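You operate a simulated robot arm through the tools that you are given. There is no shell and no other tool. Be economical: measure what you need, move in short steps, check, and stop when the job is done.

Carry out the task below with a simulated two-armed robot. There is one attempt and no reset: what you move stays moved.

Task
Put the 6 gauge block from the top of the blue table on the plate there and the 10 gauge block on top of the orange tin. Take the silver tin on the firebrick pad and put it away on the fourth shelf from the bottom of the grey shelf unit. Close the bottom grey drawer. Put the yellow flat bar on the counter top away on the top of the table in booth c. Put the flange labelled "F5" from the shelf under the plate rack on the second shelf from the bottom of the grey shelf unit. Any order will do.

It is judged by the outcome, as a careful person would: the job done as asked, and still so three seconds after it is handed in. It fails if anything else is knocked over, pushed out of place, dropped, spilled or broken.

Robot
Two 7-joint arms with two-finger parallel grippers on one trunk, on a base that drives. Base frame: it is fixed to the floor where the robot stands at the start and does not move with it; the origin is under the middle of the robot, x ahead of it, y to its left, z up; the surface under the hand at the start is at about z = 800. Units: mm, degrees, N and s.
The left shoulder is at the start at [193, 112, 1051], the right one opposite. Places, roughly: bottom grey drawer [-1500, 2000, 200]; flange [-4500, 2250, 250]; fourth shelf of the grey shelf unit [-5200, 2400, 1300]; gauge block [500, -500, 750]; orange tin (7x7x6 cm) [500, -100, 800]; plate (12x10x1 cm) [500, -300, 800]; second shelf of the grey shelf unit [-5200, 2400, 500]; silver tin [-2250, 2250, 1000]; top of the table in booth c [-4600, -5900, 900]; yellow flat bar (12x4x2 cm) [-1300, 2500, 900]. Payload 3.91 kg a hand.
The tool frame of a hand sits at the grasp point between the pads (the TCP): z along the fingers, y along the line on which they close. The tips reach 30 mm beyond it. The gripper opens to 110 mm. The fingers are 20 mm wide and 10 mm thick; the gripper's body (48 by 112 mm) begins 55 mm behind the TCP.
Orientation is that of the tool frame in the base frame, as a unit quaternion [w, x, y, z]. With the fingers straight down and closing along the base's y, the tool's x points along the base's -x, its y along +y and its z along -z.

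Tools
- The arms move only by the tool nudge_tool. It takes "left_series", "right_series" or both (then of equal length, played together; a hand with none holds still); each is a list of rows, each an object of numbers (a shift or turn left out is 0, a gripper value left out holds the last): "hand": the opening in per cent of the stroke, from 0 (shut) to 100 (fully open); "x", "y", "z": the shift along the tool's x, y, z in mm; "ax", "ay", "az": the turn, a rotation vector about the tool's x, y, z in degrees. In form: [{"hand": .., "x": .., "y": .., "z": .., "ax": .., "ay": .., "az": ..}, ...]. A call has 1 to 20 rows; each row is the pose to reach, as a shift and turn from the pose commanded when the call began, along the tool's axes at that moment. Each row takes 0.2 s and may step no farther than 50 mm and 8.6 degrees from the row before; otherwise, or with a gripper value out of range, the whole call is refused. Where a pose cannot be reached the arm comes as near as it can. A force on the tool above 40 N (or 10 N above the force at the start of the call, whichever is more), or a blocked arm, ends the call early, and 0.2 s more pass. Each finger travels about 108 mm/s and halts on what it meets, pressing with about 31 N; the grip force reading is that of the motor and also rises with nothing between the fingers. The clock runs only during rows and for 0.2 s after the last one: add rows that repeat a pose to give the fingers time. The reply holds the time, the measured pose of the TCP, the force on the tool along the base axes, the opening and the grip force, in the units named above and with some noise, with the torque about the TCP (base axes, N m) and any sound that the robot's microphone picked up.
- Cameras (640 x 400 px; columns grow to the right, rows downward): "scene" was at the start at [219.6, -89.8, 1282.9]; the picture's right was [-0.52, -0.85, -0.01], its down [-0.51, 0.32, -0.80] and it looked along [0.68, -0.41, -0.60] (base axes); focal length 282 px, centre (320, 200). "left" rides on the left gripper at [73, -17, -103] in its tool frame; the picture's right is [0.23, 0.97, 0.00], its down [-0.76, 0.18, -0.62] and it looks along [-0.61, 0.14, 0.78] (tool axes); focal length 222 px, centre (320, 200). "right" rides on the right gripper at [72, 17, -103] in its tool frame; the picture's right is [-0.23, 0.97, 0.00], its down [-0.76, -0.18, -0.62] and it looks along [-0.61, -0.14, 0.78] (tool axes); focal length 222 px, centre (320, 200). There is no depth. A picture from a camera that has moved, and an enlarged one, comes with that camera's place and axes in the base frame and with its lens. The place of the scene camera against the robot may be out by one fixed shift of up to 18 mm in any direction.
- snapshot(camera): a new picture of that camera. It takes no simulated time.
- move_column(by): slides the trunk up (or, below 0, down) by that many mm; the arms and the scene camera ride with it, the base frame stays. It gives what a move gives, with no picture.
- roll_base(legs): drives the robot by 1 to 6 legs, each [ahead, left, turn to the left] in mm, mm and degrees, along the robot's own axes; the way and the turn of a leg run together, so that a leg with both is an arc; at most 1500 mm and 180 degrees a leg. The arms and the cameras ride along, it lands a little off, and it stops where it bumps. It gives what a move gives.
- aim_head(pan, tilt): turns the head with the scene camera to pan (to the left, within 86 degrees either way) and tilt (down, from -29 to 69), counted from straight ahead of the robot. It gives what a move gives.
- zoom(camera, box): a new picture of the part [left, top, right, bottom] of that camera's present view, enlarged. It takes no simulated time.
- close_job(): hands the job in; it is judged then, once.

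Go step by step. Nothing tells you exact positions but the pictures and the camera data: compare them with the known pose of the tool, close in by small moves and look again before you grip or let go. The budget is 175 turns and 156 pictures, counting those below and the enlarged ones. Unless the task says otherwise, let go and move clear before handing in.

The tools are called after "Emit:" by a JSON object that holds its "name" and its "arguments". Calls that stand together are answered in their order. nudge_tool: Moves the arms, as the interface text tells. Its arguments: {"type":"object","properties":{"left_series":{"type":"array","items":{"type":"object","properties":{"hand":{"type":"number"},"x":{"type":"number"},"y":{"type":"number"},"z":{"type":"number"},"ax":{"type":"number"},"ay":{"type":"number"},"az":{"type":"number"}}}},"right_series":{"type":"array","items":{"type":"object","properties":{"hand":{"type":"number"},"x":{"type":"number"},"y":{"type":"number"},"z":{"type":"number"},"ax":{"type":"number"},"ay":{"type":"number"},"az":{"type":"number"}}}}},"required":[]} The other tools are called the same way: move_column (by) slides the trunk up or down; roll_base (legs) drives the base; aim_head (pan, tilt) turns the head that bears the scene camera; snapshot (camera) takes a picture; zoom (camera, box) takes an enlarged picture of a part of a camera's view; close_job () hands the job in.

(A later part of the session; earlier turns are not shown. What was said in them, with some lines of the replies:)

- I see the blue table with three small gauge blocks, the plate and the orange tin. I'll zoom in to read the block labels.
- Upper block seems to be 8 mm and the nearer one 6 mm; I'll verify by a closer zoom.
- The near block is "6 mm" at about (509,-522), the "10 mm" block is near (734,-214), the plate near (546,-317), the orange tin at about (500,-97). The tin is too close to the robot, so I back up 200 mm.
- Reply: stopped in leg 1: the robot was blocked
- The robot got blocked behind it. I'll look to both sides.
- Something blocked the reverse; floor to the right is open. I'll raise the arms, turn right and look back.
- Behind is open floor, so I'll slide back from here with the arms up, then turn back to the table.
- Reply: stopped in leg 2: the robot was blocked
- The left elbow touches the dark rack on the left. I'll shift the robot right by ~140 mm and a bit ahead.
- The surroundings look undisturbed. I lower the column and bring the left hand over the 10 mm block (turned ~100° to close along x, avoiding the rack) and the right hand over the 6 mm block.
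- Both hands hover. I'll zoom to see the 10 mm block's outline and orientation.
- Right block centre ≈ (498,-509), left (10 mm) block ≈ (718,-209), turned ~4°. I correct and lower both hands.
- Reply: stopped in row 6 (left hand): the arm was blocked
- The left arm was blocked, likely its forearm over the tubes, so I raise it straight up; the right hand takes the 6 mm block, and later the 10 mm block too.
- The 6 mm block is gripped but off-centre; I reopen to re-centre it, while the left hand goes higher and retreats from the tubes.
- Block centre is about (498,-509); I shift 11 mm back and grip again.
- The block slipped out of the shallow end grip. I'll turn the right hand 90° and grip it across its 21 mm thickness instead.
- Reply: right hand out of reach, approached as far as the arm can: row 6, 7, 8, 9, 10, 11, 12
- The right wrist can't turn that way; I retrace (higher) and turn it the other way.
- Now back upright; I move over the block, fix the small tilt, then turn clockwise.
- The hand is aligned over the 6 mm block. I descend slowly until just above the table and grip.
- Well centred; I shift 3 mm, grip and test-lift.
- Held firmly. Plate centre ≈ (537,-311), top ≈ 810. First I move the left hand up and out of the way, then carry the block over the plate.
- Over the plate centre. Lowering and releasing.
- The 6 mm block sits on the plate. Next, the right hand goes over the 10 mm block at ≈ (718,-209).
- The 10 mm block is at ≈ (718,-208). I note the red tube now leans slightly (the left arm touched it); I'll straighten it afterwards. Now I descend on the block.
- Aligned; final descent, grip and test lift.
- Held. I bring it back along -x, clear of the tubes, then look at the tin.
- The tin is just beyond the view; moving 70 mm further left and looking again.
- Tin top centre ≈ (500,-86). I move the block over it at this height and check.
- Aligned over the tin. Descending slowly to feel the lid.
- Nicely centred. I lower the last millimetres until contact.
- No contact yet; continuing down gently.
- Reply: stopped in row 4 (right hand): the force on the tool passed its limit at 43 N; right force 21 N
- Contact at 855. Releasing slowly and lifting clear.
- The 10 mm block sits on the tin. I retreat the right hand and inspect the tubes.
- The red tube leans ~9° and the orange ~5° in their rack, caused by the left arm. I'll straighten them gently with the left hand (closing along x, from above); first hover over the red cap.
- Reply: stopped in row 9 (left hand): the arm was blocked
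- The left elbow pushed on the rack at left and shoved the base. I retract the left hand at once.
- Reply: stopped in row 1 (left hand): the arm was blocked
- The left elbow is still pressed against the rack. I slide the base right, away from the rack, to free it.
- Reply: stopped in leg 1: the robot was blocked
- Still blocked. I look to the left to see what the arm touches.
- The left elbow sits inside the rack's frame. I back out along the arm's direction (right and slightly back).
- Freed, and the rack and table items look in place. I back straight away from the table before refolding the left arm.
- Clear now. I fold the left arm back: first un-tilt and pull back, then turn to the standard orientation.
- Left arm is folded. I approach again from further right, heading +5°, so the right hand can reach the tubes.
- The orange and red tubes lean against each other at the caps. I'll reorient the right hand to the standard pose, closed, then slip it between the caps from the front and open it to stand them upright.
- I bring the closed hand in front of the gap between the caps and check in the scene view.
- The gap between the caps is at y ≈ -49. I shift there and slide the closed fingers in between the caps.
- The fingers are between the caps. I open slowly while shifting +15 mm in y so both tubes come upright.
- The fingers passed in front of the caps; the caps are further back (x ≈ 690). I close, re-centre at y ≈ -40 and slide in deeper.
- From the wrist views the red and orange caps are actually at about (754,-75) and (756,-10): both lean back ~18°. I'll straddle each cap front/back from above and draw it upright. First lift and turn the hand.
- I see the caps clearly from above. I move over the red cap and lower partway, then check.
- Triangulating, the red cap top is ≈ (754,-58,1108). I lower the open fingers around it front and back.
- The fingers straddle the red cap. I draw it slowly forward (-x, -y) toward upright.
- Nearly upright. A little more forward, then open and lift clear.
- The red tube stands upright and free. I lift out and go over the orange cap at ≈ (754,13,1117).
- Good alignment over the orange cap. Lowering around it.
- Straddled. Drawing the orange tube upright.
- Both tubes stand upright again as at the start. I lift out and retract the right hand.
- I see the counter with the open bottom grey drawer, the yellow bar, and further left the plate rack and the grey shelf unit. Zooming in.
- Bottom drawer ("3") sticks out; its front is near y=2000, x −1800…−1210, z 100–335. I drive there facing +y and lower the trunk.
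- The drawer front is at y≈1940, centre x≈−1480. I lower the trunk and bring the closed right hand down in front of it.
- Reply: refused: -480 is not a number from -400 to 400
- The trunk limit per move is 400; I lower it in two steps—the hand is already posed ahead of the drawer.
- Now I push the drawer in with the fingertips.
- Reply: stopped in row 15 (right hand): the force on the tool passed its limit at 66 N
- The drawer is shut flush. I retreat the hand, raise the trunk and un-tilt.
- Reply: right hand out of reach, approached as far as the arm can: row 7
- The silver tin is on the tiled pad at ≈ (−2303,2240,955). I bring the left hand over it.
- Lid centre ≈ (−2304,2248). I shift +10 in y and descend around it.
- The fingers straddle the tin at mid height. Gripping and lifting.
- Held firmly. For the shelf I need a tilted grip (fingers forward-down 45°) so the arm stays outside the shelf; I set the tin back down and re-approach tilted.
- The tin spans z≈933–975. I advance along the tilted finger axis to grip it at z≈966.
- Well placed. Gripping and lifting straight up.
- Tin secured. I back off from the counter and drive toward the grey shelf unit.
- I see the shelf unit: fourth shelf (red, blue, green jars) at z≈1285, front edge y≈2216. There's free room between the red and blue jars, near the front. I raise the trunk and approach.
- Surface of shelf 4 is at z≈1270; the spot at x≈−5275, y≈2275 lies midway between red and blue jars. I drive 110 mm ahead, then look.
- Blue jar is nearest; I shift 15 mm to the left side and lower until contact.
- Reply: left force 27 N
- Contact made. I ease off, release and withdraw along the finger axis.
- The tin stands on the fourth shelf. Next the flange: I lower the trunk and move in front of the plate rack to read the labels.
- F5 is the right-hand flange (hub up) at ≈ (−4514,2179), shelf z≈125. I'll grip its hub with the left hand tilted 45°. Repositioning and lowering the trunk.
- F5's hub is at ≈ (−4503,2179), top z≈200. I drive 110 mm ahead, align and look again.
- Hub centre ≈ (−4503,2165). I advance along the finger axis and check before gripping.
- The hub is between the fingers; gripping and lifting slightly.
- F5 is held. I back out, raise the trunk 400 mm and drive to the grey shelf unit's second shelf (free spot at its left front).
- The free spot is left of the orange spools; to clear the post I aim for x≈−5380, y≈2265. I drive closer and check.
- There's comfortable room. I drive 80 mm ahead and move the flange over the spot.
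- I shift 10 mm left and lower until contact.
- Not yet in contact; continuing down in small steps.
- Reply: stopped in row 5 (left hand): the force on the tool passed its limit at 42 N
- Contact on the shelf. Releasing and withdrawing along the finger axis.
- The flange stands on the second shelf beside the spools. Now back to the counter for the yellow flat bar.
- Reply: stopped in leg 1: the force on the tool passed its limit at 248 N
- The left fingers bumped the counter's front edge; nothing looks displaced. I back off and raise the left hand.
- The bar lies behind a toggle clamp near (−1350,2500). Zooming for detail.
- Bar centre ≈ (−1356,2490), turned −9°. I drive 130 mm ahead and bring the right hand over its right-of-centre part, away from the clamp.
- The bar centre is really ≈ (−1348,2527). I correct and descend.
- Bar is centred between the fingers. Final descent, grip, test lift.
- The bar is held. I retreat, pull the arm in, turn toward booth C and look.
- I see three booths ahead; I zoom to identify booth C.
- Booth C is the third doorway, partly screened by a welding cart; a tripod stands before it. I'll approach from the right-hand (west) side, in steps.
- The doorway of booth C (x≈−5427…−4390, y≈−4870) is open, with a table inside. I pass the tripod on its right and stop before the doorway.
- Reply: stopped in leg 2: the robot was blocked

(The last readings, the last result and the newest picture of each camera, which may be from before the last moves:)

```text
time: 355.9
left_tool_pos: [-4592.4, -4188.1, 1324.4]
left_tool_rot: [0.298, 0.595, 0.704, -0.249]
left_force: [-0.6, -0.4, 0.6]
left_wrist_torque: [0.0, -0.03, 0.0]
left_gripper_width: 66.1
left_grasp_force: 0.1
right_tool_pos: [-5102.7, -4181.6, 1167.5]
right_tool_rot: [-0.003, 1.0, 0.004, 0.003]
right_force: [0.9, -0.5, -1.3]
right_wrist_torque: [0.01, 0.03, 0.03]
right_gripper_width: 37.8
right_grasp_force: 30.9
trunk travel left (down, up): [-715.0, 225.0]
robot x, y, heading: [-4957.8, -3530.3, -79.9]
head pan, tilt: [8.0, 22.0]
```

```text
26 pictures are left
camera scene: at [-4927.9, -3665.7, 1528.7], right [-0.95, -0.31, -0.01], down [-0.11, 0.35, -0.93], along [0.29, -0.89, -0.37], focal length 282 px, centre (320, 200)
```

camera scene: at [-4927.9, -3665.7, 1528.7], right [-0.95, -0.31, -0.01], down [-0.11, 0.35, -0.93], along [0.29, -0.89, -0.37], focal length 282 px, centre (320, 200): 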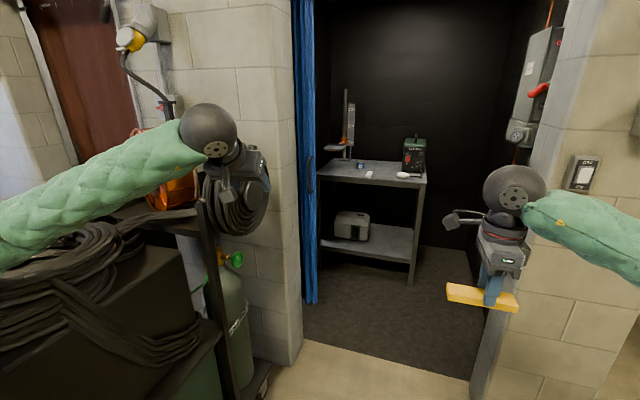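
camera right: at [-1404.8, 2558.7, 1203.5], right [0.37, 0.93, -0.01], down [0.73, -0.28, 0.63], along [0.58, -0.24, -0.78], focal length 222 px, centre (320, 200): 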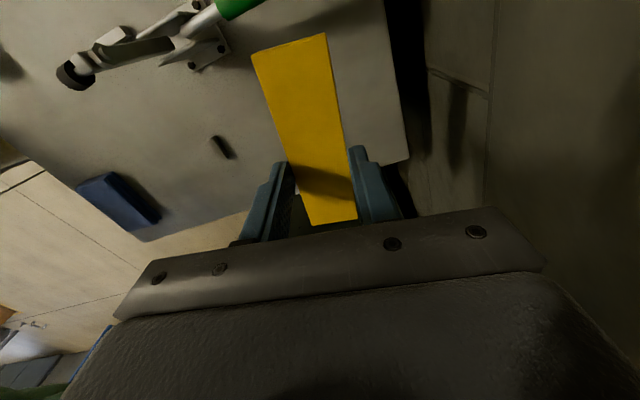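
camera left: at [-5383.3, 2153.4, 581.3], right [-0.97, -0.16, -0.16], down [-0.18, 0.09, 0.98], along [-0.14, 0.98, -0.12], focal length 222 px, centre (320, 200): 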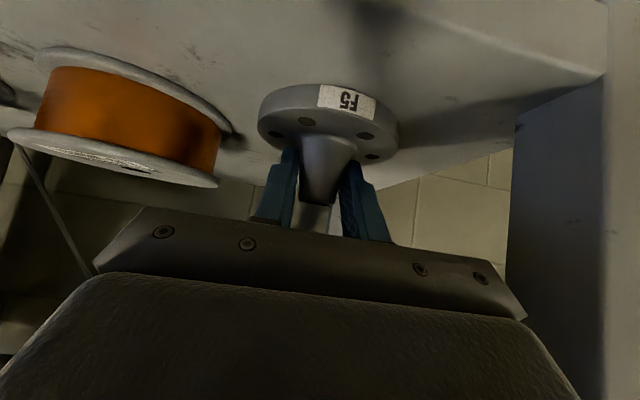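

The robot got blocked on its left side. I look left to see what it touched.

Emit:
{"name": "aim_head", "arguments": {"pan": 75, "tilt": 45}}

Emit:
{"name": "snapshot", "arguments": {"camera": "scene"}}

```text
time: 357.2
left_tool_pos: [-4593.4, -4187.0, 1324.8]
left_tool_rot: [0.298, 0.596, 0.703, -0.25]
left_force: [0.2, -0.6, 0.1]
left_wrist_torque: [0.02, -0.01, 0.0]
left_gripper_width: 66.1
left_grasp_force: 0.1
right_tool_pos: [-5101.9, -4180.5, 1167.9]
right_tool_rot: [-0.003, 1.0, 0.003, 0.003]
right_force: [-0.2, -0.1, -1.8]
right_wrist_torque: [0.04, 0.0, 0.0]
right_gripper_width: 37.4
right_grasp_force: 30.9
trunk travel left (down, up): [-715.0, 225.0]
robot x, y, heading: [-4955.5, -3531.6, -80.4]
head pan, tilt: [75.0, 45.0]
```

```text
25 pictures are left
camera scene: at [-4874.7, -3584.2, 1493.1], right [-0.09, -1.0, 0.01], down [-0.7, 0.06, -0.71], along [0.71, -0.07, -0.7], focal length 282 px, centre (320, 200)
```

scene: 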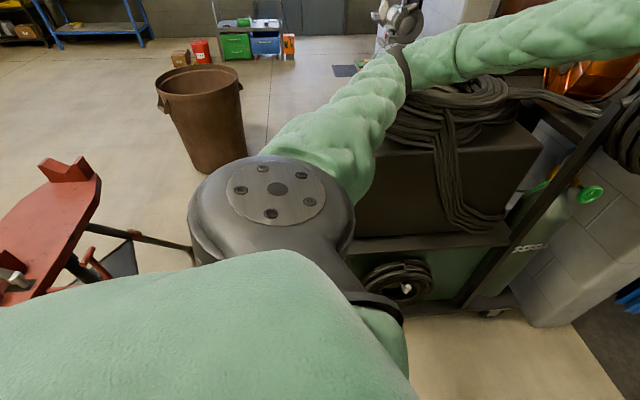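

The left elbow rests against the welder's cables. I slide away to the right, then lift and tuck the left arm and raise the trunk.

Emit:
{"name": "roll_base", "arguments": {"legs": [[-60, -160, 0]]}}

Emit:
{"name": "nudge_tool", "arguments": {"left_series": [{"x": -8, "y": -16, "z": -31}, {"x": -16, "y": -33, "z": -63}, {"x": -24, "y": -50, "z": -94}, {"x": -32, "y": -66, "z": -126}, {"x": -40, "y": -83, "z": -157}, {"x": -48, "y": -100, "z": -188}, {"x": -56, "y": -116, "z": -220}, {"x": -64, "y": -133, "z": -251}, {"x": -71, "y": -150, "z": -283}]}}

Emit:
{"name": "move_column", "arguments": {"by": 100}}

Emit:
{"name": "snapshot", "arguments": {"camera": "scene"}}

```text
time: 358.7
left_tool_pos: [-4750.6, -4165.7, 1312.9]
left_tool_rot: [0.289, 0.598, 0.705, -0.248]
left_force: [-0.4, 0.4, 0.1]
left_wrist_torque: [-0.03, 0.0, 0.02]
left_gripper_width: 66.0
left_grasp_force: 0.1
right_tool_pos: [-5261.2, -4157.7, 1163.3]
right_tool_rot: [-0.007, 1.0, 0.003, -0.001]
right_force: [-0.5, -0.3, -1.8]
right_wrist_torque: [0.0, -0.03, -0.02]
right_gripper_width: 37.5
right_grasp_force: 31.0
trunk travel left (down, up): [-715.0, 225.0]
robot x, y, heading: [-5122.4, -3499.5, -80.5]
head pan, tilt: [75.0, 45.0]
```

```text
time: 360.7
left_tool_pos: [-4923.5, -4041.1, 1565.0]
left_tool_rot: [0.29, 0.598, 0.704, -0.249]
left_force: [0.0, -0.4, 0.8]
left_wrist_torque: [-0.01, 0.01, 0.03]
left_gripper_width: 65.9
left_grasp_force: 0.0
right_tool_pos: [-5261.9, -4157.2, 1164.0]
right_tool_rot: [-0.006, 1.0, 0.003, -0.001]
right_force: [0.0, 0.4, -1.8]
right_wrist_torque: [-0.02, 0.01, 0.04]
right_gripper_width: 37.6
right_grasp_force: 30.5
trunk travel left (down, up): [-715.0, 225.0]
robot x, y, heading: [-5123.8, -3500.4, -80.4]
head pan, tilt: [75.0, 45.0]
```

```text
time: 362.0
left_tool_pos: [-4921.1, -4042.8, 1663.1]
left_tool_rot: [0.289, 0.598, 0.705, -0.249]
left_force: [-0.3, -0.3, -0.2]
left_wrist_torque: [0.04, 0.01, -0.03]
left_gripper_width: 65.9
left_grasp_force: 0.1
right_tool_pos: [-5260.1, -4158.2, 1263.4]
right_tool_rot: [-0.007, 1.0, 0.003, -0.002]
right_force: [0.4, -0.3, -2.2]
right_wrist_torque: [-0.01, 0.03, -0.05]
right_gripper_width: 37.2
right_grasp_force: 30.7
trunk travel left (down, up): [-815.0, 125.0]
robot x, y, heading: [-5120.4, -3501.1, -80.3]
head pan, tilt: [75.0, 45.0]
```

```text
24 pictures are left
camera scene: at [-5028.6, -3564.0, 1591.3], right [-0.09, -1.0, 0.0], down [-0.7, 0.07, -0.71], along [0.7, -0.07, -0.71], focal length 282 px, centre (320, 200)
```

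scene: 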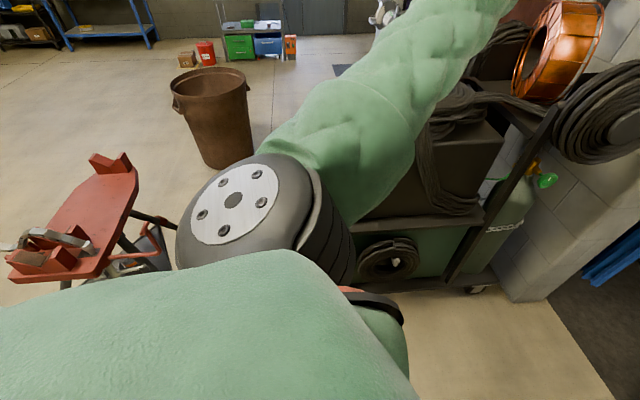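

The left arm is now high and tucked. I'll extend the right arm straight ahead (to keep its elbow narrow), raise the trunk a bit more, and edge toward the doorway.

Emit:
{"name": "move_column", "arguments": {"by": 60}}

Emit:
{"name": "nudge_tool", "arguments": {"right_series": [{"x": 20, "y": 35}, {"x": 40, "y": 70}, {"x": 60, "y": 105}, {"x": 80, "y": 140}, {"x": 100, "y": 175}, {"x": 120, "y": 210}, {"x": 140, "y": 245}]}}

Emit:
{"name": "roll_base", "arguments": {"legs": [[800, -20, 0]]}}

Emit:
{"name": "aim_head", "arguments": {"pan": -5, "tilt": 30}}

Emit:
{"name": "snapshot", "arguments": {"camera": "scene"}}

```text
time: 363.0
left_tool_pos: [-4921.8, -4041.4, 1724.4]
left_tool_rot: [0.29, 0.597, 0.705, -0.249]
left_force: [-0.7, 0.2, -0.8]
left_wrist_torque: [0.02, -0.04, 0.01]
left_gripper_width: 65.9
left_grasp_force: 0.0
right_tool_pos: [-5260.1, -4158.6, 1323.4]
right_tool_rot: [-0.006, 1.0, 0.003, -0.002]
right_force: [0.4, -0.1, -2.4]
right_wrist_torque: [0.0, 0.03, 0.01]
right_gripper_width: 37.5
right_grasp_force: 31.0
trunk travel left (down, up): [-875.0, 65.0]
robot x, y, heading: [-5119.9, -3502.8, -80.1]
head pan, tilt: [75.0, 45.0]
```

```text
time: 364.6
left_tool_pos: [-4919.1, -4043.9, 1721.4]
left_tool_rot: [0.289, 0.598, 0.705, -0.249]
left_force: [-0.6, -1.4, -1.0]
left_wrist_torque: [-0.01, 0.01, -0.05]
left_gripper_width: 65.8
left_grasp_force: 0.3
right_tool_pos: [-5117.6, -4403.6, 1319.2]
right_tool_rot: [-0.007, 1.0, 0.003, -0.002]
right_force: [0.1, -0.4, -2.0]
right_wrist_torque: [0.03, 0.01, 0.0]
right_gripper_width: 37.8
right_grasp_force: 30.9
trunk travel left (down, up): [-875.0, 65.0]
robot x, y, heading: [-5124.4, -3498.4, -80.2]
head pan, tilt: [75.0, 45.0]
```

```text
time: 367.4
left_tool_pos: [-4848.1, -4516.0, 1723.4]
left_tool_rot: [0.289, 0.598, 0.705, -0.249]
left_force: [0.6, 0.2, -0.2]
left_wrist_torque: [0.0, 0.01, 0.06]
left_gripper_width: 66.0
left_grasp_force: 0.1
right_tool_pos: [-5034.3, -4870.3, 1317.8]
right_tool_rot: [-0.007, 1.0, 0.011, -0.004]
right_force: [0.2, -0.4, -2.2]
right_wrist_torque: [0.02, 0.01, 0.0]
right_gripper_width: 37.7
right_grasp_force: 31.3
trunk travel left (down, up): [-875.0, 65.0]
robot x, y, heading: [-5049.9, -3980.1, -80.3]
head pan, tilt: [75.0, 45.0]
stopped in leg 1: the robot was blocked; the commanded pose is now the measured one
```

```text
time: 369.0
left_tool_pos: [-4845.5, -4515.5, 1723.1]
left_tool_rot: [0.289, 0.597, 0.706, -0.248]
left_force: [0.4, -0.2, 0.2]
left_wrist_torque: [-0.01, 0.01, 0.02]
left_gripper_width: 66.0
left_grasp_force: 0.1
right_tool_pos: [-5034.3, -4870.8, 1316.4]
right_tool_rot: [-0.008, 1.0, 0.01, -0.004]
right_force: [0.5, -0.3, -2.2]
right_wrist_torque: [0.01, 0.01, 0.0]
right_gripper_width: 37.6
right_grasp_force: 31.2
trunk travel left (down, up): [-875.0, 65.0]
robot x, y, heading: [-5052.2, -3977.5, -80.0]
head pan, tilt: [-5.0, 30.0]
```

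```text
23 pictures are left
camera scene: at [-5025.9, -4119.8, 1674.4], right [-1.0, -0.08, 0.0], down [-0.04, 0.5, -0.87], along [0.07, -0.86, -0.5], focal length 282 px, centre (320, 200)
```

scene: 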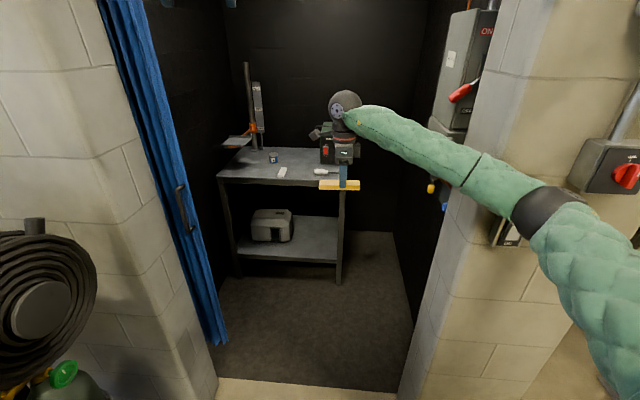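

The right elbow met the wall right of the doorway. I back up, shift left, turn 8° left so the arm lines up with the opening, and retry halfway.

Emit:
{"name": "roll_base", "arguments": {"legs": [[-120, 0, 0], [32, 180, 8], [480, -156, 0]]}}

Emit:
{"name": "snapshot", "arguments": {"camera": "scene"}}

```text
time: 373.8
left_tool_pos: [-4618.5, -4843.9, 1722.8]
left_tool_rot: [0.308, 0.547, 0.744, -0.228]
left_force: [-0.4, -0.6, -0.3]
left_wrist_torque: [0.02, -0.01, -0.01]
left_gripper_width: 66.0
left_grasp_force: 0.0
right_tool_pos: [-4754.3, -5222.4, 1313.5]
right_tool_rot: [-0.01, 0.997, 0.079, -0.004]
right_force: [-0.6, -0.1, -1.9]
right_wrist_torque: [0.0, 0.0, -0.01]
right_gripper_width: 37.4
right_grasp_force: 31.0
trunk travel left (down, up): [-875.0, 65.0]
robot x, y, heading: [-4893.9, -4339.3, -71.8]
head pan, tilt: [-5.0, 30.0]
stopped in leg 3: the robot was blocked; the commanded pose is now the measured one
```

```text
22 pictures are left
camera scene: at [-4853.2, -4478.8, 1674.2], right [-0.97, -0.22, 0.0], down [-0.11, 0.49, -0.87], along [0.19, -0.84, -0.5], focal length 282 px, centre (320, 200)
```

scene: 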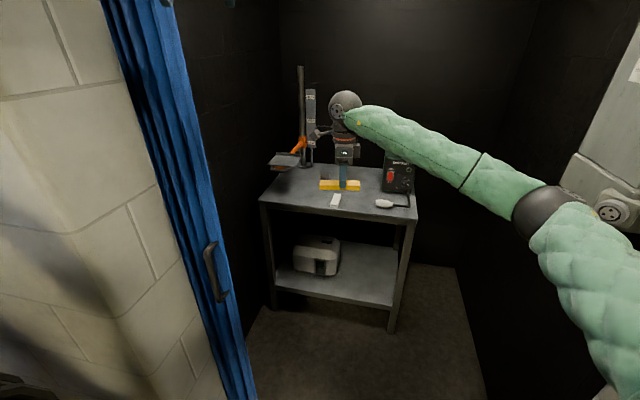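

Now the right upper arm is at a socket box on the booth's right jamb, and the left hand points too far in. I pull the left hand back and out, shift the base left 100 mm and continue in.

Emit:
{"name": "nudge_tool", "arguments": {"left_series": [{"x": 20, "y": 15, "z": -20}, {"x": 40, "y": 30, "z": -40}, {"x": 60, "y": 45, "z": -60}, {"x": 80, "y": 60, "z": -80}, {"x": 100, "y": 75, "z": -100}, {"x": 120, "y": 90, "z": -120}, {"x": 140, "y": 105, "z": -140}, {"x": 160, "y": 120, "z": -160}]}}

Emit:
{"name": "roll_base", "arguments": {"legs": [[31, 95, 0], [150, -48, 0]]}}

Emit:
{"name": "aim_head", "arguments": {"pan": 10, "tilt": 25}}

Emit:
{"name": "snapshot", "arguments": {"camera": "scene"}}

```text
time: 375.6
left_tool_pos: [-4569.7, -4591.2, 1723.5]
left_tool_rot: [0.306, 0.548, 0.744, -0.228]
left_force: [0.6, 1.1, 0.1]
left_wrist_torque: [0.01, 0.03, 0.01]
left_gripper_width: 65.8
left_grasp_force: 0.1
right_tool_pos: [-4754.0, -5221.1, 1314.8]
right_tool_rot: [-0.009, 0.997, 0.08, -0.005]
right_force: [0.2, 0.1, -1.3]
right_wrist_torque: [-0.05, -0.01, 0.0]
right_gripper_width: 37.7
right_grasp_force: 31.1
trunk travel left (down, up): [-875.0, 65.0]
robot x, y, heading: [-4893.8, -4332.9, -72.0]
head pan, tilt: [-5.0, 30.0]
```

```text
time: 377.8
left_tool_pos: [-4469.9, -4748.0, 1723.7]
left_tool_rot: [0.308, 0.547, 0.744, -0.227]
left_force: [-0.8, 0.7, 0.2]
left_wrist_torque: [0.0, -0.01, 0.01]
left_gripper_width: 65.9
left_grasp_force: 0.1
right_tool_pos: [-4654.6, -5378.0, 1315.8]
right_tool_rot: [-0.008, 0.997, 0.08, -0.003]
right_force: [-1.4, -0.2, -1.9]
right_wrist_torque: [-0.04, 0.03, -0.01]
right_gripper_width: 37.3
right_grasp_force: 30.7
trunk travel left (down, up): [-875.0, 65.0]
robot x, y, heading: [-4794.8, -4494.5, -72.1]
head pan, tilt: [-5.0, 30.0]
```

```text
time: 378.5
left_tool_pos: [-4469.3, -4753.3, 1721.5]
left_tool_rot: [0.308, 0.547, 0.745, -0.227]
left_force: [0.8, -0.2, -0.1]
left_wrist_torque: [-0.01, -0.03, 0.0]
left_gripper_width: 65.8
left_grasp_force: 0.0
right_tool_pos: [-4653.3, -5382.7, 1312.5]
right_tool_rot: [-0.01, 0.997, 0.081, -0.005]
right_force: [1.1, 0.1, -1.3]
right_wrist_torque: [-0.03, 0.02, 0.03]
right_gripper_width: 37.4
right_grasp_force: 30.9
trunk travel left (down, up): [-875.0, 65.0]
robot x, y, heading: [-4788.2, -4495.5, -72.1]
head pan, tilt: [10.0, 25.0]
```

```text
21 pictures are left
camera scene: at [-4729.3, -4632.6, 1681.9], right [-0.88, -0.47, 0.0], down [-0.2, 0.38, -0.91], along [0.42, -0.8, -0.42], focal length 282 px, centre (320, 200)
```

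scene: 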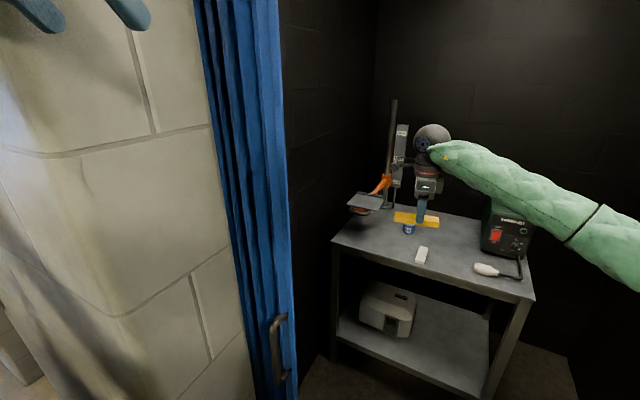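

I'm inside the doorway enough to see the table: front edge y≈−5660, free spot around (−4780,−5715) between the white item and the torch. I tuck the left hand back further, then move in.

Emit:
{"name": "nudge_tool", "arguments": {"left_series": [{"x": 13, "y": 23, "z": -13}, {"x": 26, "y": 46, "z": -26}, {"x": 39, "y": 69, "z": -39}, {"x": 51, "y": 92, "z": -51}, {"x": 64, "y": 115, "z": -64}, {"x": 77, "y": 138, "z": -77}, {"x": 90, "y": 161, "z": -90}, {"x": 102, "y": 185, "z": -102}]}}

Emit:
{"name": "roll_base", "arguments": {"legs": [[249, -123, 0]]}}

Emit:
{"name": "snapshot", "arguments": {"camera": "scene"}}

```text
time: 379.1
left_tool_pos: [-4453.3, -4720.5, 1723.1]
left_tool_rot: [0.307, 0.552, 0.741, -0.227]
left_force: [-18.5, -5.1, -4.5]
left_wrist_torque: [0.05, 0.53, -0.47]
left_gripper_width: 57.0
left_grasp_force: 0.1
right_tool_pos: [-4658.0, -5383.0, 1311.2]
right_tool_rot: [-0.011, 0.997, 0.08, -0.002]
right_force: [0.3, 0.1, -1.8]
right_wrist_torque: [0.02, -0.01, 0.0]
right_gripper_width: 37.7
right_grasp_force: 30.8
trunk travel left (down, up): [-875.0, 65.0]
robot x, y, heading: [-4792.1, -4496.6, -72.3]
head pan, tilt: [10.0, 25.0]
stopped in row 2 (left hand): the force on the tool passed its limit at 45 N (the readings are from after the stop); the commanded pose is now the measured one
```

```text
time: 379.9
left_tool_pos: [-4454.6, -4728.3, 1722.4]
left_tool_rot: [0.307, 0.553, 0.741, -0.228]
left_force: [-14.6, -0.1, 2.9]
left_wrist_torque: [-0.03, 0.03, -0.2]
left_gripper_width: 59.2
left_grasp_force: 0.2
right_tool_pos: [-4659.5, -5392.9, 1313.5]
right_tool_rot: [-0.01, 0.997, 0.081, -0.004]
right_force: [-1.2, -0.2, -1.6]
right_wrist_torque: [-0.03, -0.02, -0.04]
right_gripper_width: 37.6
right_grasp_force: 31.0
trunk travel left (down, up): [-875.0, 65.0]
robot x, y, heading: [-4797.5, -4509.9, -72.5]
head pan, tilt: [10.0, 25.0]
stopped in leg 1: the force on the tool passed its limit at 49 N (the readings are from after the stop); the commanded pose is now the measured one
```

```text
20 pictures are left
camera scene: at [-4735.1, -4642.8, 1682.2], right [-0.88, -0.47, 0.0], down [-0.2, 0.37, -0.91], along [0.42, -0.8, -0.42], focal length 282 px, centre (320, 200)
```

scene: 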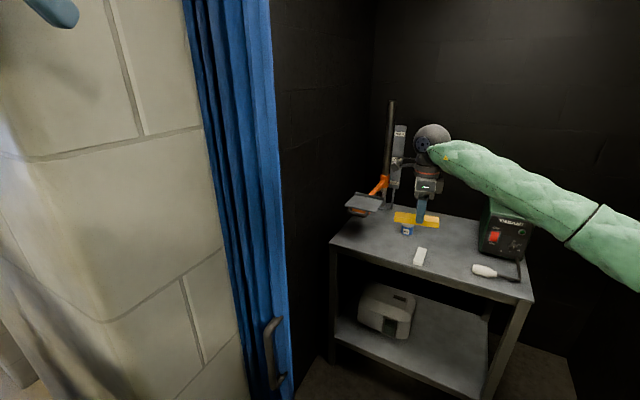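

The left fingertips touch the doorway's left jamb, so this pose can't go deeper. Better: turn the robot sideways so the right arm reaches in alone. I back out first.

Emit:
{"name": "roll_base", "arguments": {"legs": [[-420, 120, 0], [-320, -40, 0]]}}

Emit:
{"name": "nudge_tool", "arguments": {"right_series": [{"x": 5, "y": -40}, {"x": 10, "y": -80}, {"x": 15, "y": -120}, {"x": 20, "y": -160}, {"x": 25, "y": -200}, {"x": 30, "y": -240}, {"x": 35, "y": -280}]}}

Emit:
{"name": "roll_base", "arguments": {"legs": [[0, 0, 52]]}}

Emit:
{"name": "aim_head", "arguments": {"pan": -50, "tilt": 30}}

Emit:
{"name": "snapshot", "arguments": {"camera": "scene"}}

```text
time: 384.3
left_tool_pos: [-4603.7, -3993.0, 1719.5]
left_tool_rot: [0.306, 0.551, 0.742, -0.227]
left_force: [-0.5, -0.7, 0.3]
left_wrist_torque: [0.0, -0.02, 0.02]
left_gripper_width: 66.2
left_grasp_force: 0.0
right_tool_pos: [-4809.0, -4657.0, 1312.0]
right_tool_rot: [-0.011, 0.997, 0.082, -0.005]
right_force: [0.0, 0.4, -1.3]
right_wrist_torque: [0.01, 0.03, -0.02]
right_gripper_width: 37.4
right_grasp_force: 30.8
trunk travel left (down, up): [-875.0, 65.0]
robot x, y, heading: [-4950.4, -3769.1, -72.1]
head pan, tilt: [10.0, 25.0]
```

```text
time: 385.9
left_tool_pos: [-4603.9, -3990.3, 1721.9]
left_tool_rot: [0.307, 0.551, 0.742, -0.228]
left_force: [-0.8, -1.0, 0.6]
left_wrist_torque: [-0.01, 0.03, -0.03]
left_gripper_width: 65.7
left_grasp_force: 0.2
right_tool_pos: [-4819.9, -4371.6, 1319.8]
right_tool_rot: [-0.009, 0.997, 0.08, -0.004]
right_force: [0.2, 1.0, -2.8]
right_wrist_torque: [-0.02, 0.05, 0.01]
right_gripper_width: 37.7
right_grasp_force: 30.9
trunk travel left (down, up): [-875.0, 65.0]
robot x, y, heading: [-4948.8, -3769.0, -72.0]
head pan, tilt: [10.0, 25.0]
```

```text
time: 388.6
left_tool_pos: [-4562.3, -3633.3, 1723.1]
left_tool_rot: [0.375, 0.17, 0.909, -0.071]
left_force: [0.2, 0.1, 0.1]
left_wrist_torque: [-0.03, 0.04, -0.05]
left_gripper_width: 65.7
left_grasp_force: 0.0
right_tool_pos: [-4394.1, -4039.4, 1319.1]
right_tool_rot: [-0.006, 0.861, 0.509, -0.008]
right_force: [0.8, 0.4, -1.9]
right_wrist_torque: [-0.01, 0.0, -0.01]
right_gripper_width: 37.5
right_grasp_force: 31.3
trunk travel left (down, up): [-875.0, 65.0]
robot x, y, heading: [-4954.7, -3768.6, -19.8]
head pan, tilt: [10.0, 25.0]
```

```text
time: 389.9
left_tool_pos: [-4563.2, -3633.1, 1722.0]
left_tool_rot: [0.375, 0.171, 0.908, -0.071]
left_force: [-0.8, -0.2, 0.3]
left_wrist_torque: [0.03, 0.0, -0.01]
left_gripper_width: 65.9
left_grasp_force: 0.1
right_tool_pos: [-4392.5, -4040.4, 1319.1]
right_tool_rot: [-0.006, 0.861, 0.509, -0.008]
right_force: [-0.2, -0.6, -1.8]
right_wrist_torque: [-0.02, 0.04, -0.04]
right_gripper_width: 37.7
right_grasp_force: 31.4
trunk travel left (down, up): [-875.0, 65.0]
robot x, y, heading: [-4945.5, -3768.9, -20.1]
head pan, tilt: [-50.0, 30.0]
```

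```text
19 pictures are left
camera scene: at [-4866.0, -3877.3, 1674.1], right [-0.94, -0.34, 0.0], down [-0.17, 0.47, -0.87], along [0.3, -0.81, -0.5], focal length 282 px, centre (320, 200)
```

scene: 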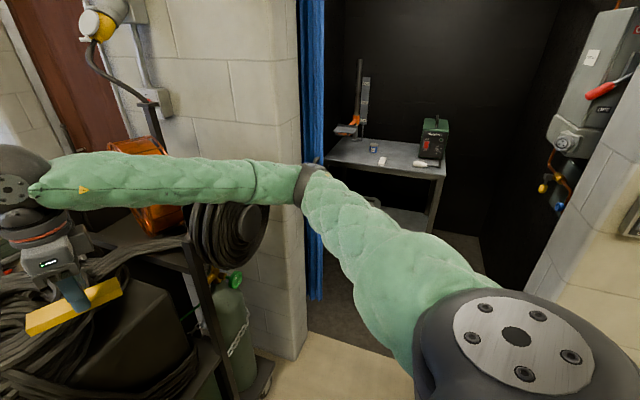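

The right hand is clear. I swing it round to the robot's right side, keeping it aimed at the doorway.

Emit:
{"name": "nudge_tool", "arguments": {"right_series": [{"x": -41, "y": -19, "az": 3.9}, {"x": -83, "y": -37, "az": 7.9}, {"x": -124, "y": -56, "az": 11.8}, {"x": -165, "y": -75, "az": 15.7}, {"x": -206, "y": -94, "az": 19.6}, {"x": -248, "y": -112, "az": 23.6}, {"x": -289, "y": -131, "az": 27.5}, {"x": -330, "y": -150, "az": 31.4}, {"x": -372, "y": -168, "az": 35.4}, {"x": -413, "y": -187, "az": 39.3}, {"x": -454, "y": -206, "az": 43.2}, {"x": -495, "y": -225, "az": 47.1}, {"x": -537, "y": -243, "az": 51}, {"x": -578, "y": -262, "az": 55}, {"x": -578, "y": -262, "az": 55}]}}

Emit:
{"name": "snapshot", "arguments": {"camera": "scene"}}

```text
time: 393.1
left_tool_pos: [-4562.2, -3635.2, 1721.3]
left_tool_rot: [0.376, 0.17, 0.908, -0.07]
left_force: [1.0, -0.6, 0.0]
left_wrist_torque: [0.0, 0.04, -0.01]
left_gripper_width: 66.0
left_grasp_force: 0.0
right_tool_pos: [-4899.9, -4420.6, 1327.7]
right_tool_rot: [-0.003, 0.998, 0.055, -0.01]
right_force: [-0.2, 0.8, -2.2]
right_wrist_torque: [-0.04, 0.04, 0.0]
right_gripper_width: 37.3
right_grasp_force: 31.6
right hand out of reach, approached as far as the arm can: row 8, 9, 10, 11, 12
trunk travel left (down, up): [-875.0, 65.0]
robot x, y, heading: [-4950.8, -3770.3, -20.1]
head pan, tilt: [-50.0, 30.0]
```

```text
18 pictures are left
camera scene: at [-4866.2, -3879.0, 1674.0], right [-0.94, -0.34, 0.0], down [-0.17, 0.47, -0.87], along [0.29, -0.81, -0.5], focal length 282 px, centre (320, 200)
```

scene: 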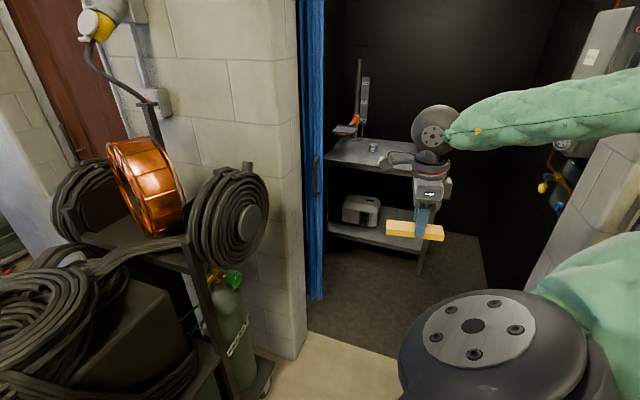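

Good. Now I extend the right arm straight toward the doorway.

Emit:
{"name": "nudge_tool", "arguments": {"right_series": [{"x": -2, "y": 42}, {"x": -4, "y": 84}, {"x": -6, "y": 126}, {"x": -8, "y": 168}, {"x": -10, "y": 210}, {"x": -13, "y": 252}, {"x": -15, "y": 294}, {"x": -17, "y": 330}, {"x": -17, "y": 330}]}}

Emit:
{"name": "snapshot", "arguments": {"camera": "scene"}}

```text
time: 395.1
left_tool_pos: [-4563.6, -3633.2, 1721.1]
left_tool_rot: [0.376, 0.171, 0.908, -0.072]
left_force: [-0.2, -0.1, 0.2]
left_wrist_torque: [0.0, 0.0, -0.03]
left_gripper_width: 66.0
left_grasp_force: 0.1
right_tool_pos: [-4883.1, -4750.5, 1325.7]
right_tool_rot: [-0.002, 0.998, 0.055, -0.01]
right_force: [-0.8, 0.1, -1.1]
right_wrist_torque: [0.01, 0.0, 0.0]
right_gripper_width: 37.7
right_grasp_force: 30.9
trunk travel left (down, up): [-875.0, 65.0]
robot x, y, heading: [-4942.6, -3768.7, -20.1]
head pan, tilt: [-50.0, 30.0]
```

```text
17 pictures are left
camera scene: at [-4867.3, -3877.0, 1674.2], right [-0.94, -0.34, 0.0], down [-0.17, 0.47, -0.87], along [0.3, -0.81, -0.5], focal length 282 px, centre (320, 200)
```

scene: 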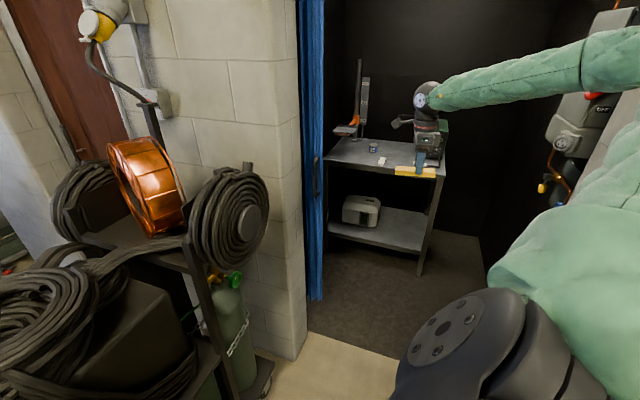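

The reach is fine and the elbow is narrow now. I move the base toward the doorway sideways, in two stages.

Emit:
{"name": "roll_base", "arguments": {"legs": [[250, -480, 0], [70, -210, 0]]}}

Emit:
{"name": "snapshot", "arguments": {"camera": "scene"}}

```text
time: 399.6
left_tool_pos: [-4501.6, -4391.2, 1722.3]
left_tool_rot: [0.376, 0.169, 0.908, -0.071]
left_force: [0.8, 0.7, -0.3]
left_wrist_torque: [0.01, 0.0, -0.01]
left_gripper_width: 66.3
left_grasp_force: 0.1
right_tool_pos: [-4817.6, -5509.6, 1328.4]
right_tool_rot: [-0.002, 0.998, 0.056, -0.01]
right_force: [0.0, -0.5, -1.4]
right_wrist_torque: [-0.01, 0.01, 0.01]
right_gripper_width: 37.5
right_grasp_force: 31.3
trunk travel left (down, up): [-875.0, 65.0]
robot x, y, heading: [-4885.7, -4531.7, -19.9]
head pan, tilt: [-50.0, 30.0]
```

```text
16 pictures are left
camera scene: at [-4803.6, -4636.2, 1674.3], right [-0.94, -0.34, 0.0], down [-0.17, 0.47, -0.87], along [0.3, -0.81, -0.5], focal length 282 px, centre (320, 200)
```

scene: 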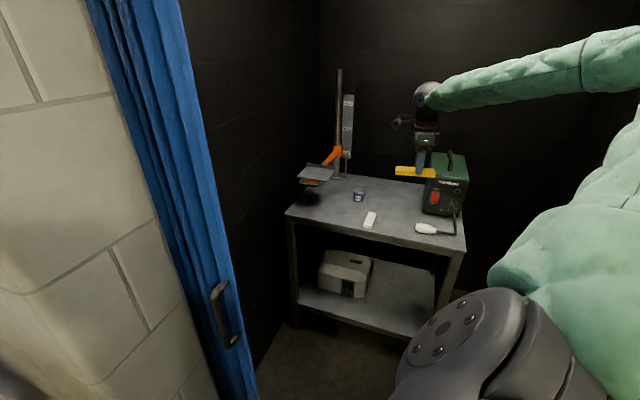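

The table is in view; free spot centre ≈ (−4765,−5725). I move the base the last 240 mm and lower the trunk 200 mm.

Emit:
{"name": "roll_base", "arguments": {"legs": [[130, -212, 0]]}}

Emit:
{"name": "move_column", "arguments": {"by": -180}}

Emit:
{"name": "snapshot", "arguments": {"camera": "right"}}

Emit:
{"name": "snapshot", "arguments": {"camera": "scene"}}

```text
time: 401.4
left_tool_pos: [-4453.6, -4636.9, 1722.0]
left_tool_rot: [0.375, 0.169, 0.909, -0.071]
left_force: [0.2, 1.2, -0.1]
left_wrist_torque: [-0.01, 0.02, -0.04]
left_gripper_width: 66.1
left_grasp_force: 0.1
right_tool_pos: [-4768.1, -5753.6, 1326.8]
right_tool_rot: [-0.001, 0.998, 0.055, -0.01]
right_force: [-0.7, 1.0, -1.2]
right_wrist_torque: [0.0, 0.02, -0.02]
right_gripper_width: 37.6
right_grasp_force: 31.3
trunk travel left (down, up): [-875.0, 65.0]
robot x, y, heading: [-4840.0, -4773.5, -19.9]
head pan, tilt: [-50.0, 30.0]
```

```text
time: 403.4
left_tool_pos: [-4463.7, -4643.2, 1549.0]
left_tool_rot: [0.38, 0.169, 0.907, -0.068]
left_force: [-0.4, -0.4, -0.8]
left_wrist_torque: [-0.01, 0.03, 0.04]
left_gripper_width: 65.9
left_grasp_force: 0.0
right_tool_pos: [-4773.9, -5758.6, 1146.1]
right_tool_rot: [-0.003, 0.998, 0.057, -0.007]
right_force: [0.2, -0.1, -2.0]
right_wrist_torque: [0.02, 0.0, 0.01]
right_gripper_width: 37.5
right_grasp_force: 31.5
trunk travel left (down, up): [-695.0, 245.0]
robot x, y, heading: [-4840.3, -4779.2, -20.0]
head pan, tilt: [-50.0, 30.0]
```

```text
15 pictures are left
camera right: at [-4699.9, -5766.7, 1249.1], right [-0.12, -0.99, 0.0], down [-0.77, 0.09, 0.63], along [-0.63, 0.08, -0.77], focal length 222 px, centre (320, 200)
```

right: 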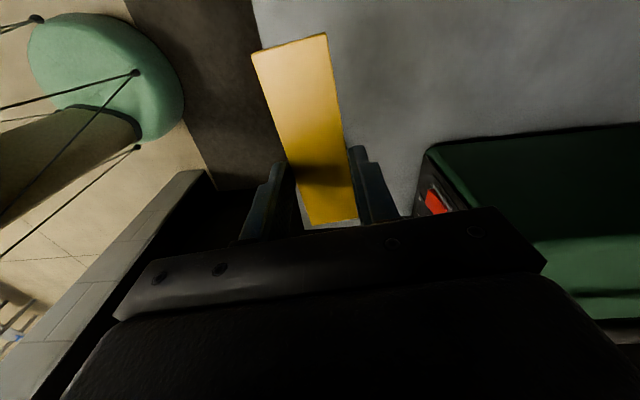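

```text
14 pictures are left
camera scene: at [-4765.1, -4887.3, 1496.7], right [-0.94, -0.34, -0.01], down [-0.17, 0.47, -0.87], along [0.3, -0.81, -0.5], focal length 282 px, centre (320, 200)
```

scene: 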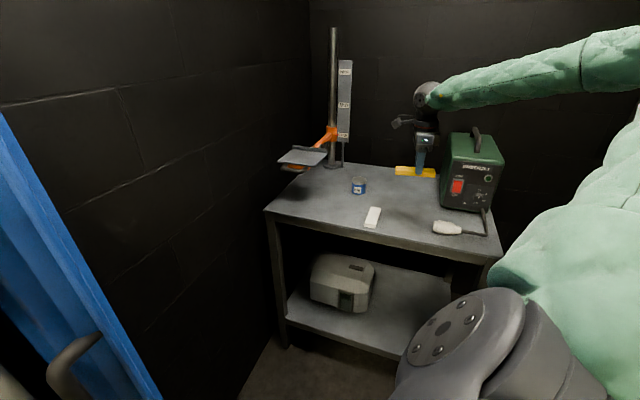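

Over the free spot. I raise the trunk 30 mm (the left arm seemed to brush something) and lower the right hand with its own motion.

Emit:
{"name": "move_column", "arguments": {"by": 30}}

Emit:
{"name": "nudge_tool", "arguments": {"right_series": [{"y": -8, "z": 25}, {"y": -12, "z": 55}, {"y": -12, "z": 85}, {"y": -12, "z": 115}, {"y": -12, "z": 145}, {"y": -12, "z": 170}, {"y": -12, "z": 190}, {"y": -12, "z": 200}, {"y": -12, "z": 200}]}}

Emit:
{"name": "snapshot", "arguments": {"camera": "right"}}

Emit:
{"name": "zoom", "arguments": {"camera": "scene", "box": [260, 120, 520, 290]}}

```text
time: 404.1
left_tool_pos: [-4455.9, -4641.2, 1572.4]
left_tool_rot: [0.376, 0.169, 0.908, -0.069]
left_force: [0.1, -0.4, 0.4]
left_wrist_torque: [0.01, 0.02, 0.03]
left_gripper_width: 65.9
left_grasp_force: 0.1
right_tool_pos: [-4772.8, -5757.6, 1174.3]
right_tool_rot: [-0.003, 0.998, 0.056, -0.008]
right_force: [-0.4, -0.3, -1.8]
right_wrist_torque: [-0.03, -0.01, 0.05]
right_gripper_width: 37.3
right_grasp_force: 30.9
trunk travel left (down, up): [-725.0, 215.0]
robot x, y, heading: [-4837.2, -4771.6, -19.7]
head pan, tilt: [-50.0, 30.0]
```

```text
time: 406.1
left_tool_pos: [-4453.1, -4638.5, 1571.5]
left_tool_rot: [0.376, 0.168, 0.908, -0.07]
left_force: [0.1, -0.3, -0.6]
left_wrist_torque: [0.0, 0.01, -0.02]
left_gripper_width: 66.1
left_grasp_force: 0.1
right_tool_pos: [-4773.9, -5743.1, 977.2]
right_tool_rot: [-0.002, 0.998, 0.055, -0.01]
right_force: [-0.5, -0.2, -1.8]
right_wrist_torque: [-0.05, 0.0, 0.0]
right_gripper_width: 37.8
right_grasp_force: 31.5
trunk travel left (down, up): [-725.0, 215.0]
robot x, y, heading: [-4840.6, -4776.6, -19.9]
head pan, tilt: [-50.0, 30.0]
```

```text
13 pictures are left
camera right: at [-4698.0, -5751.0, 1079.3], right [-0.12, -0.99, 0.0], down [-0.76, 0.09, 0.64], along [-0.63, 0.07, -0.77], focal length 222 px, centre (320, 200)
```

right: 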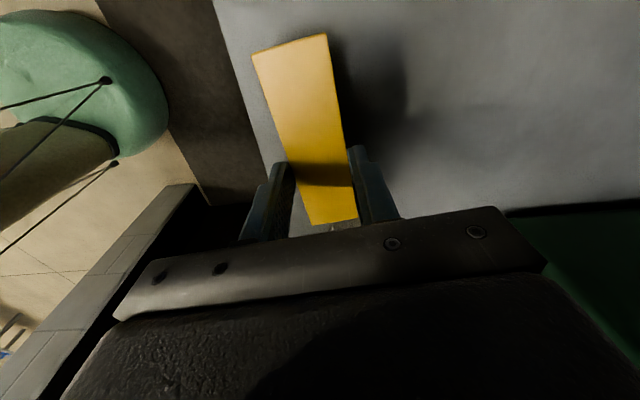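

```text
2.35 times, centred on (390, 205) of scene
camera zoom: at [-4755.5, -4883.4, 1524.1], right [-0.94, -0.34, 0.0], down [-0.17, 0.47, -0.87], along [0.3, -0.81, -0.5], focal length 664 px, centre (155, 188)
```

zoom: 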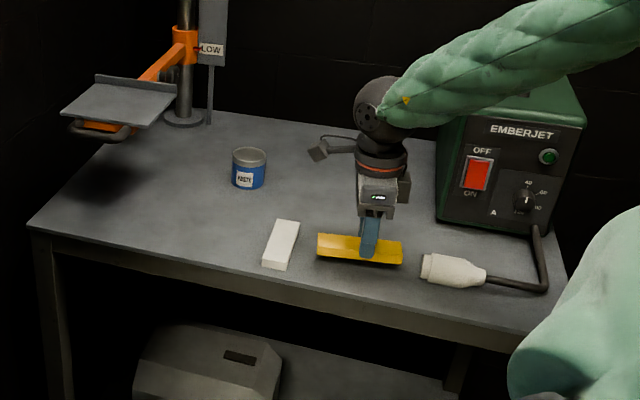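

Positioned well between the white piece and the torch. Lowering slowly to contact.

Emit:
{"name": "nudge_tool", "arguments": {"right_series": [{"y": 10, "z": 10}, {"y": 10, "z": 20}, {"y": 10, "z": 27}, {"y": 10, "z": 31}, {"y": 10, "z": 34}, {"y": 10, "z": 36}, {"y": 10, "z": 38}, {"y": 10, "z": 40}, {"y": 10, "z": 42}, {"y": 10, "z": 44}, {"y": 10, "z": 46}, {"y": 10, "z": 48}]}}

Emit:
{"name": "zoom", "arguments": {"camera": "scene", "box": [260, 120, 520, 290]}}

```text
time: 408.7
left_tool_pos: [-4452.9, -4636.1, 1571.3]
left_tool_rot: [0.376, 0.168, 0.908, -0.071]
left_force: [-0.6, 0.0, -0.3]
left_wrist_torque: [-0.04, -0.02, 0.02]
left_gripper_width: 66.0
left_grasp_force: 0.0
right_tool_pos: [-4773.3, -5751.7, 930.5]
right_tool_rot: [-0.001, 0.998, 0.056, -0.009]
right_force: [0.1, -4.0, 28.4]
right_wrist_torque: [-0.14, 0.06, -0.1]
right_gripper_width: 37.6
right_grasp_force: 30.5
trunk travel left (down, up): [-725.0, 215.0]
robot x, y, heading: [-4836.8, -4776.7, -19.8]
head pan, tilt: [-50.0, 30.0]
```

```text
2.35 times, centred on (390, 205) of scene
camera zoom: at [-4755.6, -4880.8, 1524.4], right [-0.94, -0.34, 0.0], down [-0.17, 0.47, -0.87], along [0.3, -0.81, -0.5], focal length 664 px, centre (155, 188)
```

zoom: 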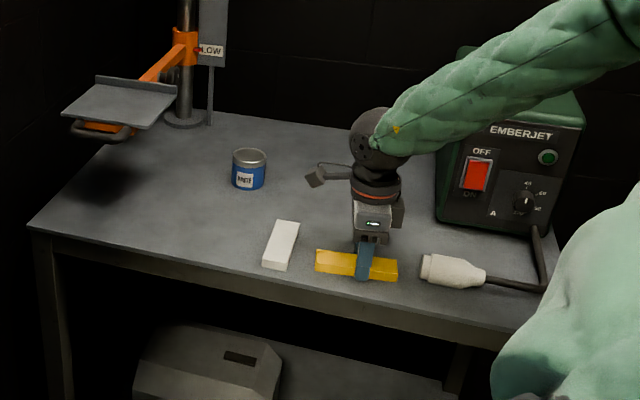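

Contact. Easing off, releasing and lifting clear.

Emit:
{"name": "nudge_tool", "arguments": {"right_series": [{"z": -3}, {"hand": 40, "z": -3}, {"hand": 50, "z": -3}, {"hand": 60, "z": -3}, {"hand": 60, "z": -3}, {"z": -20}, {"z": -50}, {"z": -90}, {"z": -130}, {"z": -170}, {"z": -210}, {"z": -250}, {"z": -250}]}}

Emit:
{"name": "zoom", "arguments": {"camera": "scene", "box": [260, 120, 520, 290]}}

```text
time: 411.5
left_tool_pos: [-4452.7, -4640.3, 1571.6]
left_tool_rot: [0.376, 0.169, 0.908, -0.07]
left_force: [1.0, -0.4, -0.9]
left_wrist_torque: [0.01, 0.01, 0.01]
left_gripper_width: 66.0
left_grasp_force: 0.0
right_tool_pos: [-4767.5, -5754.4, 1177.8]
right_tool_rot: [-0.003, 0.998, 0.057, -0.01]
right_force: [-0.1, -0.4, 0.6]
right_wrist_torque: [0.03, 0.0, 0.0]
right_gripper_width: 66.1
right_grasp_force: 0.1
trunk travel left (down, up): [-725.0, 215.0]
robot x, y, heading: [-4835.6, -4778.1, -19.9]
head pan, tilt: [-50.0, 30.0]
```

```text
2.35 times, centred on (390, 205) of scene
camera zoom: at [-4755.2, -4884.2, 1524.0], right [-0.94, -0.34, 0.0], down [-0.17, 0.47, -0.87], along [0.3, -0.81, -0.5], focal length 664 px, centre (155, 188)
```

zoom: 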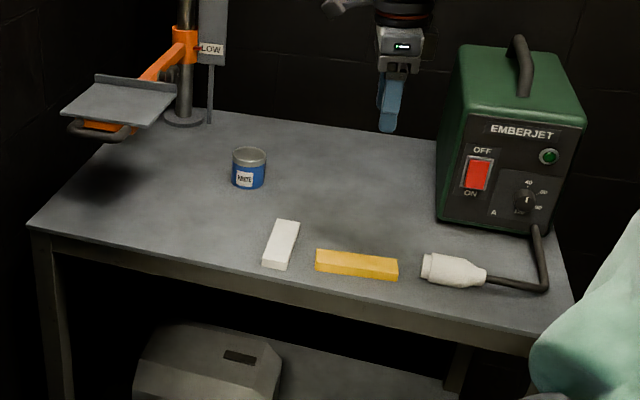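

The bar lies flat on the booth C table. I raise the trunk a bit, back out and check the welding cart side.

Emit:
{"name": "move_column", "arguments": {"by": 150}}

Emit:
{"name": "roll_base", "arguments": {"legs": [[-130, 230, 0], [-250, 480, 0]]}}

Emit:
{"name": "aim_head", "arguments": {"pan": -35, "tilt": 30}}

Emit:
{"name": "snapshot", "arguments": {"camera": "scene"}}

```text
time: 413.3
left_tool_pos: [-4451.7, -4638.6, 1722.3]
left_tool_rot: [0.375, 0.169, 0.909, -0.071]
left_force: [0.2, -0.4, 0.8]
left_wrist_torque: [-0.03, 0.01, -0.02]
left_gripper_width: 66.0
left_grasp_force: 0.0
right_tool_pos: [-4767.0, -5753.8, 1326.9]
right_tool_rot: [-0.003, 0.998, 0.056, -0.01]
right_force: [0.3, -0.4, -0.7]
right_wrist_torque: [-0.01, -0.04, -0.02]
right_gripper_width: 66.1
right_grasp_force: 0.1
trunk travel left (down, up): [-875.0, 65.0]
robot x, y, heading: [-4840.1, -4775.3, -19.9]
head pan, tilt: [-50.0, 30.0]
```

```text
time: 417.9
left_tool_pos: [-4566.4, -3844.7, 1721.7]
left_tool_rot: [0.376, 0.17, 0.908, -0.07]
left_force: [-0.1, -1.0, 0.2]
left_wrist_torque: [-0.01, -0.02, -0.01]
left_gripper_width: 66.0
left_grasp_force: 0.1
right_tool_pos: [-4884.3, -4959.2, 1326.6]
right_tool_rot: [-0.004, 0.998, 0.055, -0.009]
right_force: [0.5, 0.0, -0.5]
right_wrist_torque: [-0.03, 0.02, 0.02]
right_gripper_width: 66.1
right_grasp_force: 0.0
trunk travel left (down, up): [-875.0, 65.0]
robot x, y, heading: [-4952.5, -3975.9, -20.2]
head pan, tilt: [-50.0, 30.0]
```

```text
time: 418.7
left_tool_pos: [-4567.2, -3844.5, 1721.1]
left_tool_rot: [0.376, 0.17, 0.908, -0.071]
left_force: [-1.2, 0.4, 0.9]
left_wrist_torque: [-0.01, -0.01, -0.01]
left_gripper_width: 66.3
left_grasp_force: 0.1
right_tool_pos: [-4884.4, -4957.3, 1326.9]
right_tool_rot: [-0.001, 0.998, 0.055, -0.011]
right_force: [0.6, 0.3, 0.9]
right_wrist_torque: [0.01, 0.01, -0.02]
right_gripper_width: 65.8
right_grasp_force: 0.1
trunk travel left (down, up): [-875.0, 65.0]
robot x, y, heading: [-4952.6, -3980.3, -20.2]
head pan, tilt: [-35.0, 30.0]
```

```text
9 pictures are left
camera scene: at [-4848.6, -4076.7, 1674.2], right [-0.82, -0.57, 0.0], down [-0.29, 0.41, -0.87], along [0.49, -0.71, -0.5], focal length 282 px, centre (320, 200)
```

scene: 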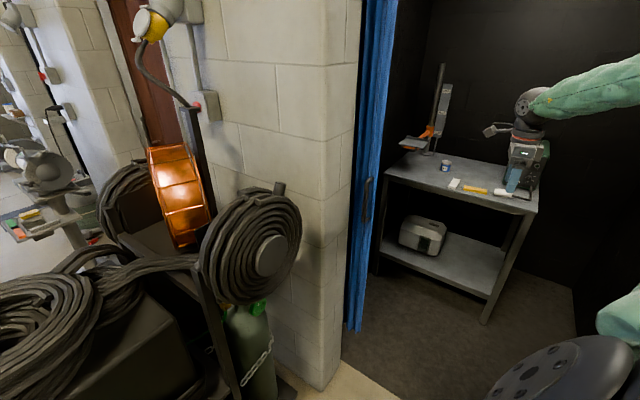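

The welding cart and the booth look undisturbed and the bar lies on the table; every item is placed, so I hand in.

Emit:
{"name": "close_job", "arguments": {}}

```text
The job is handed in.
```

All the items you listed are placed as asked, the bottom grey drawer is shut, and I handed the job in.

Four contacts along the way could count against it:

- **Rod tubes:** My left arm knocked the red and orange tubes on the blue table over to a lean in their rack. I stood both upright again.
- **Dark rack by the blue table:** The left elbow pressed into it and pushed the base around. Its contents looked undisturbed in the pictures, but I couldn't check whether the rack itself shifted.
- **Counter:** The left hand hit the front edge hard, with 248 N recorded. Nothing looked displaced.
- **Booth C:** The robot was blocked twice near the doorway, and the arms brushed the welding cart's cables and the left jamb. The cart and booth looked undisturbed in the last picture.
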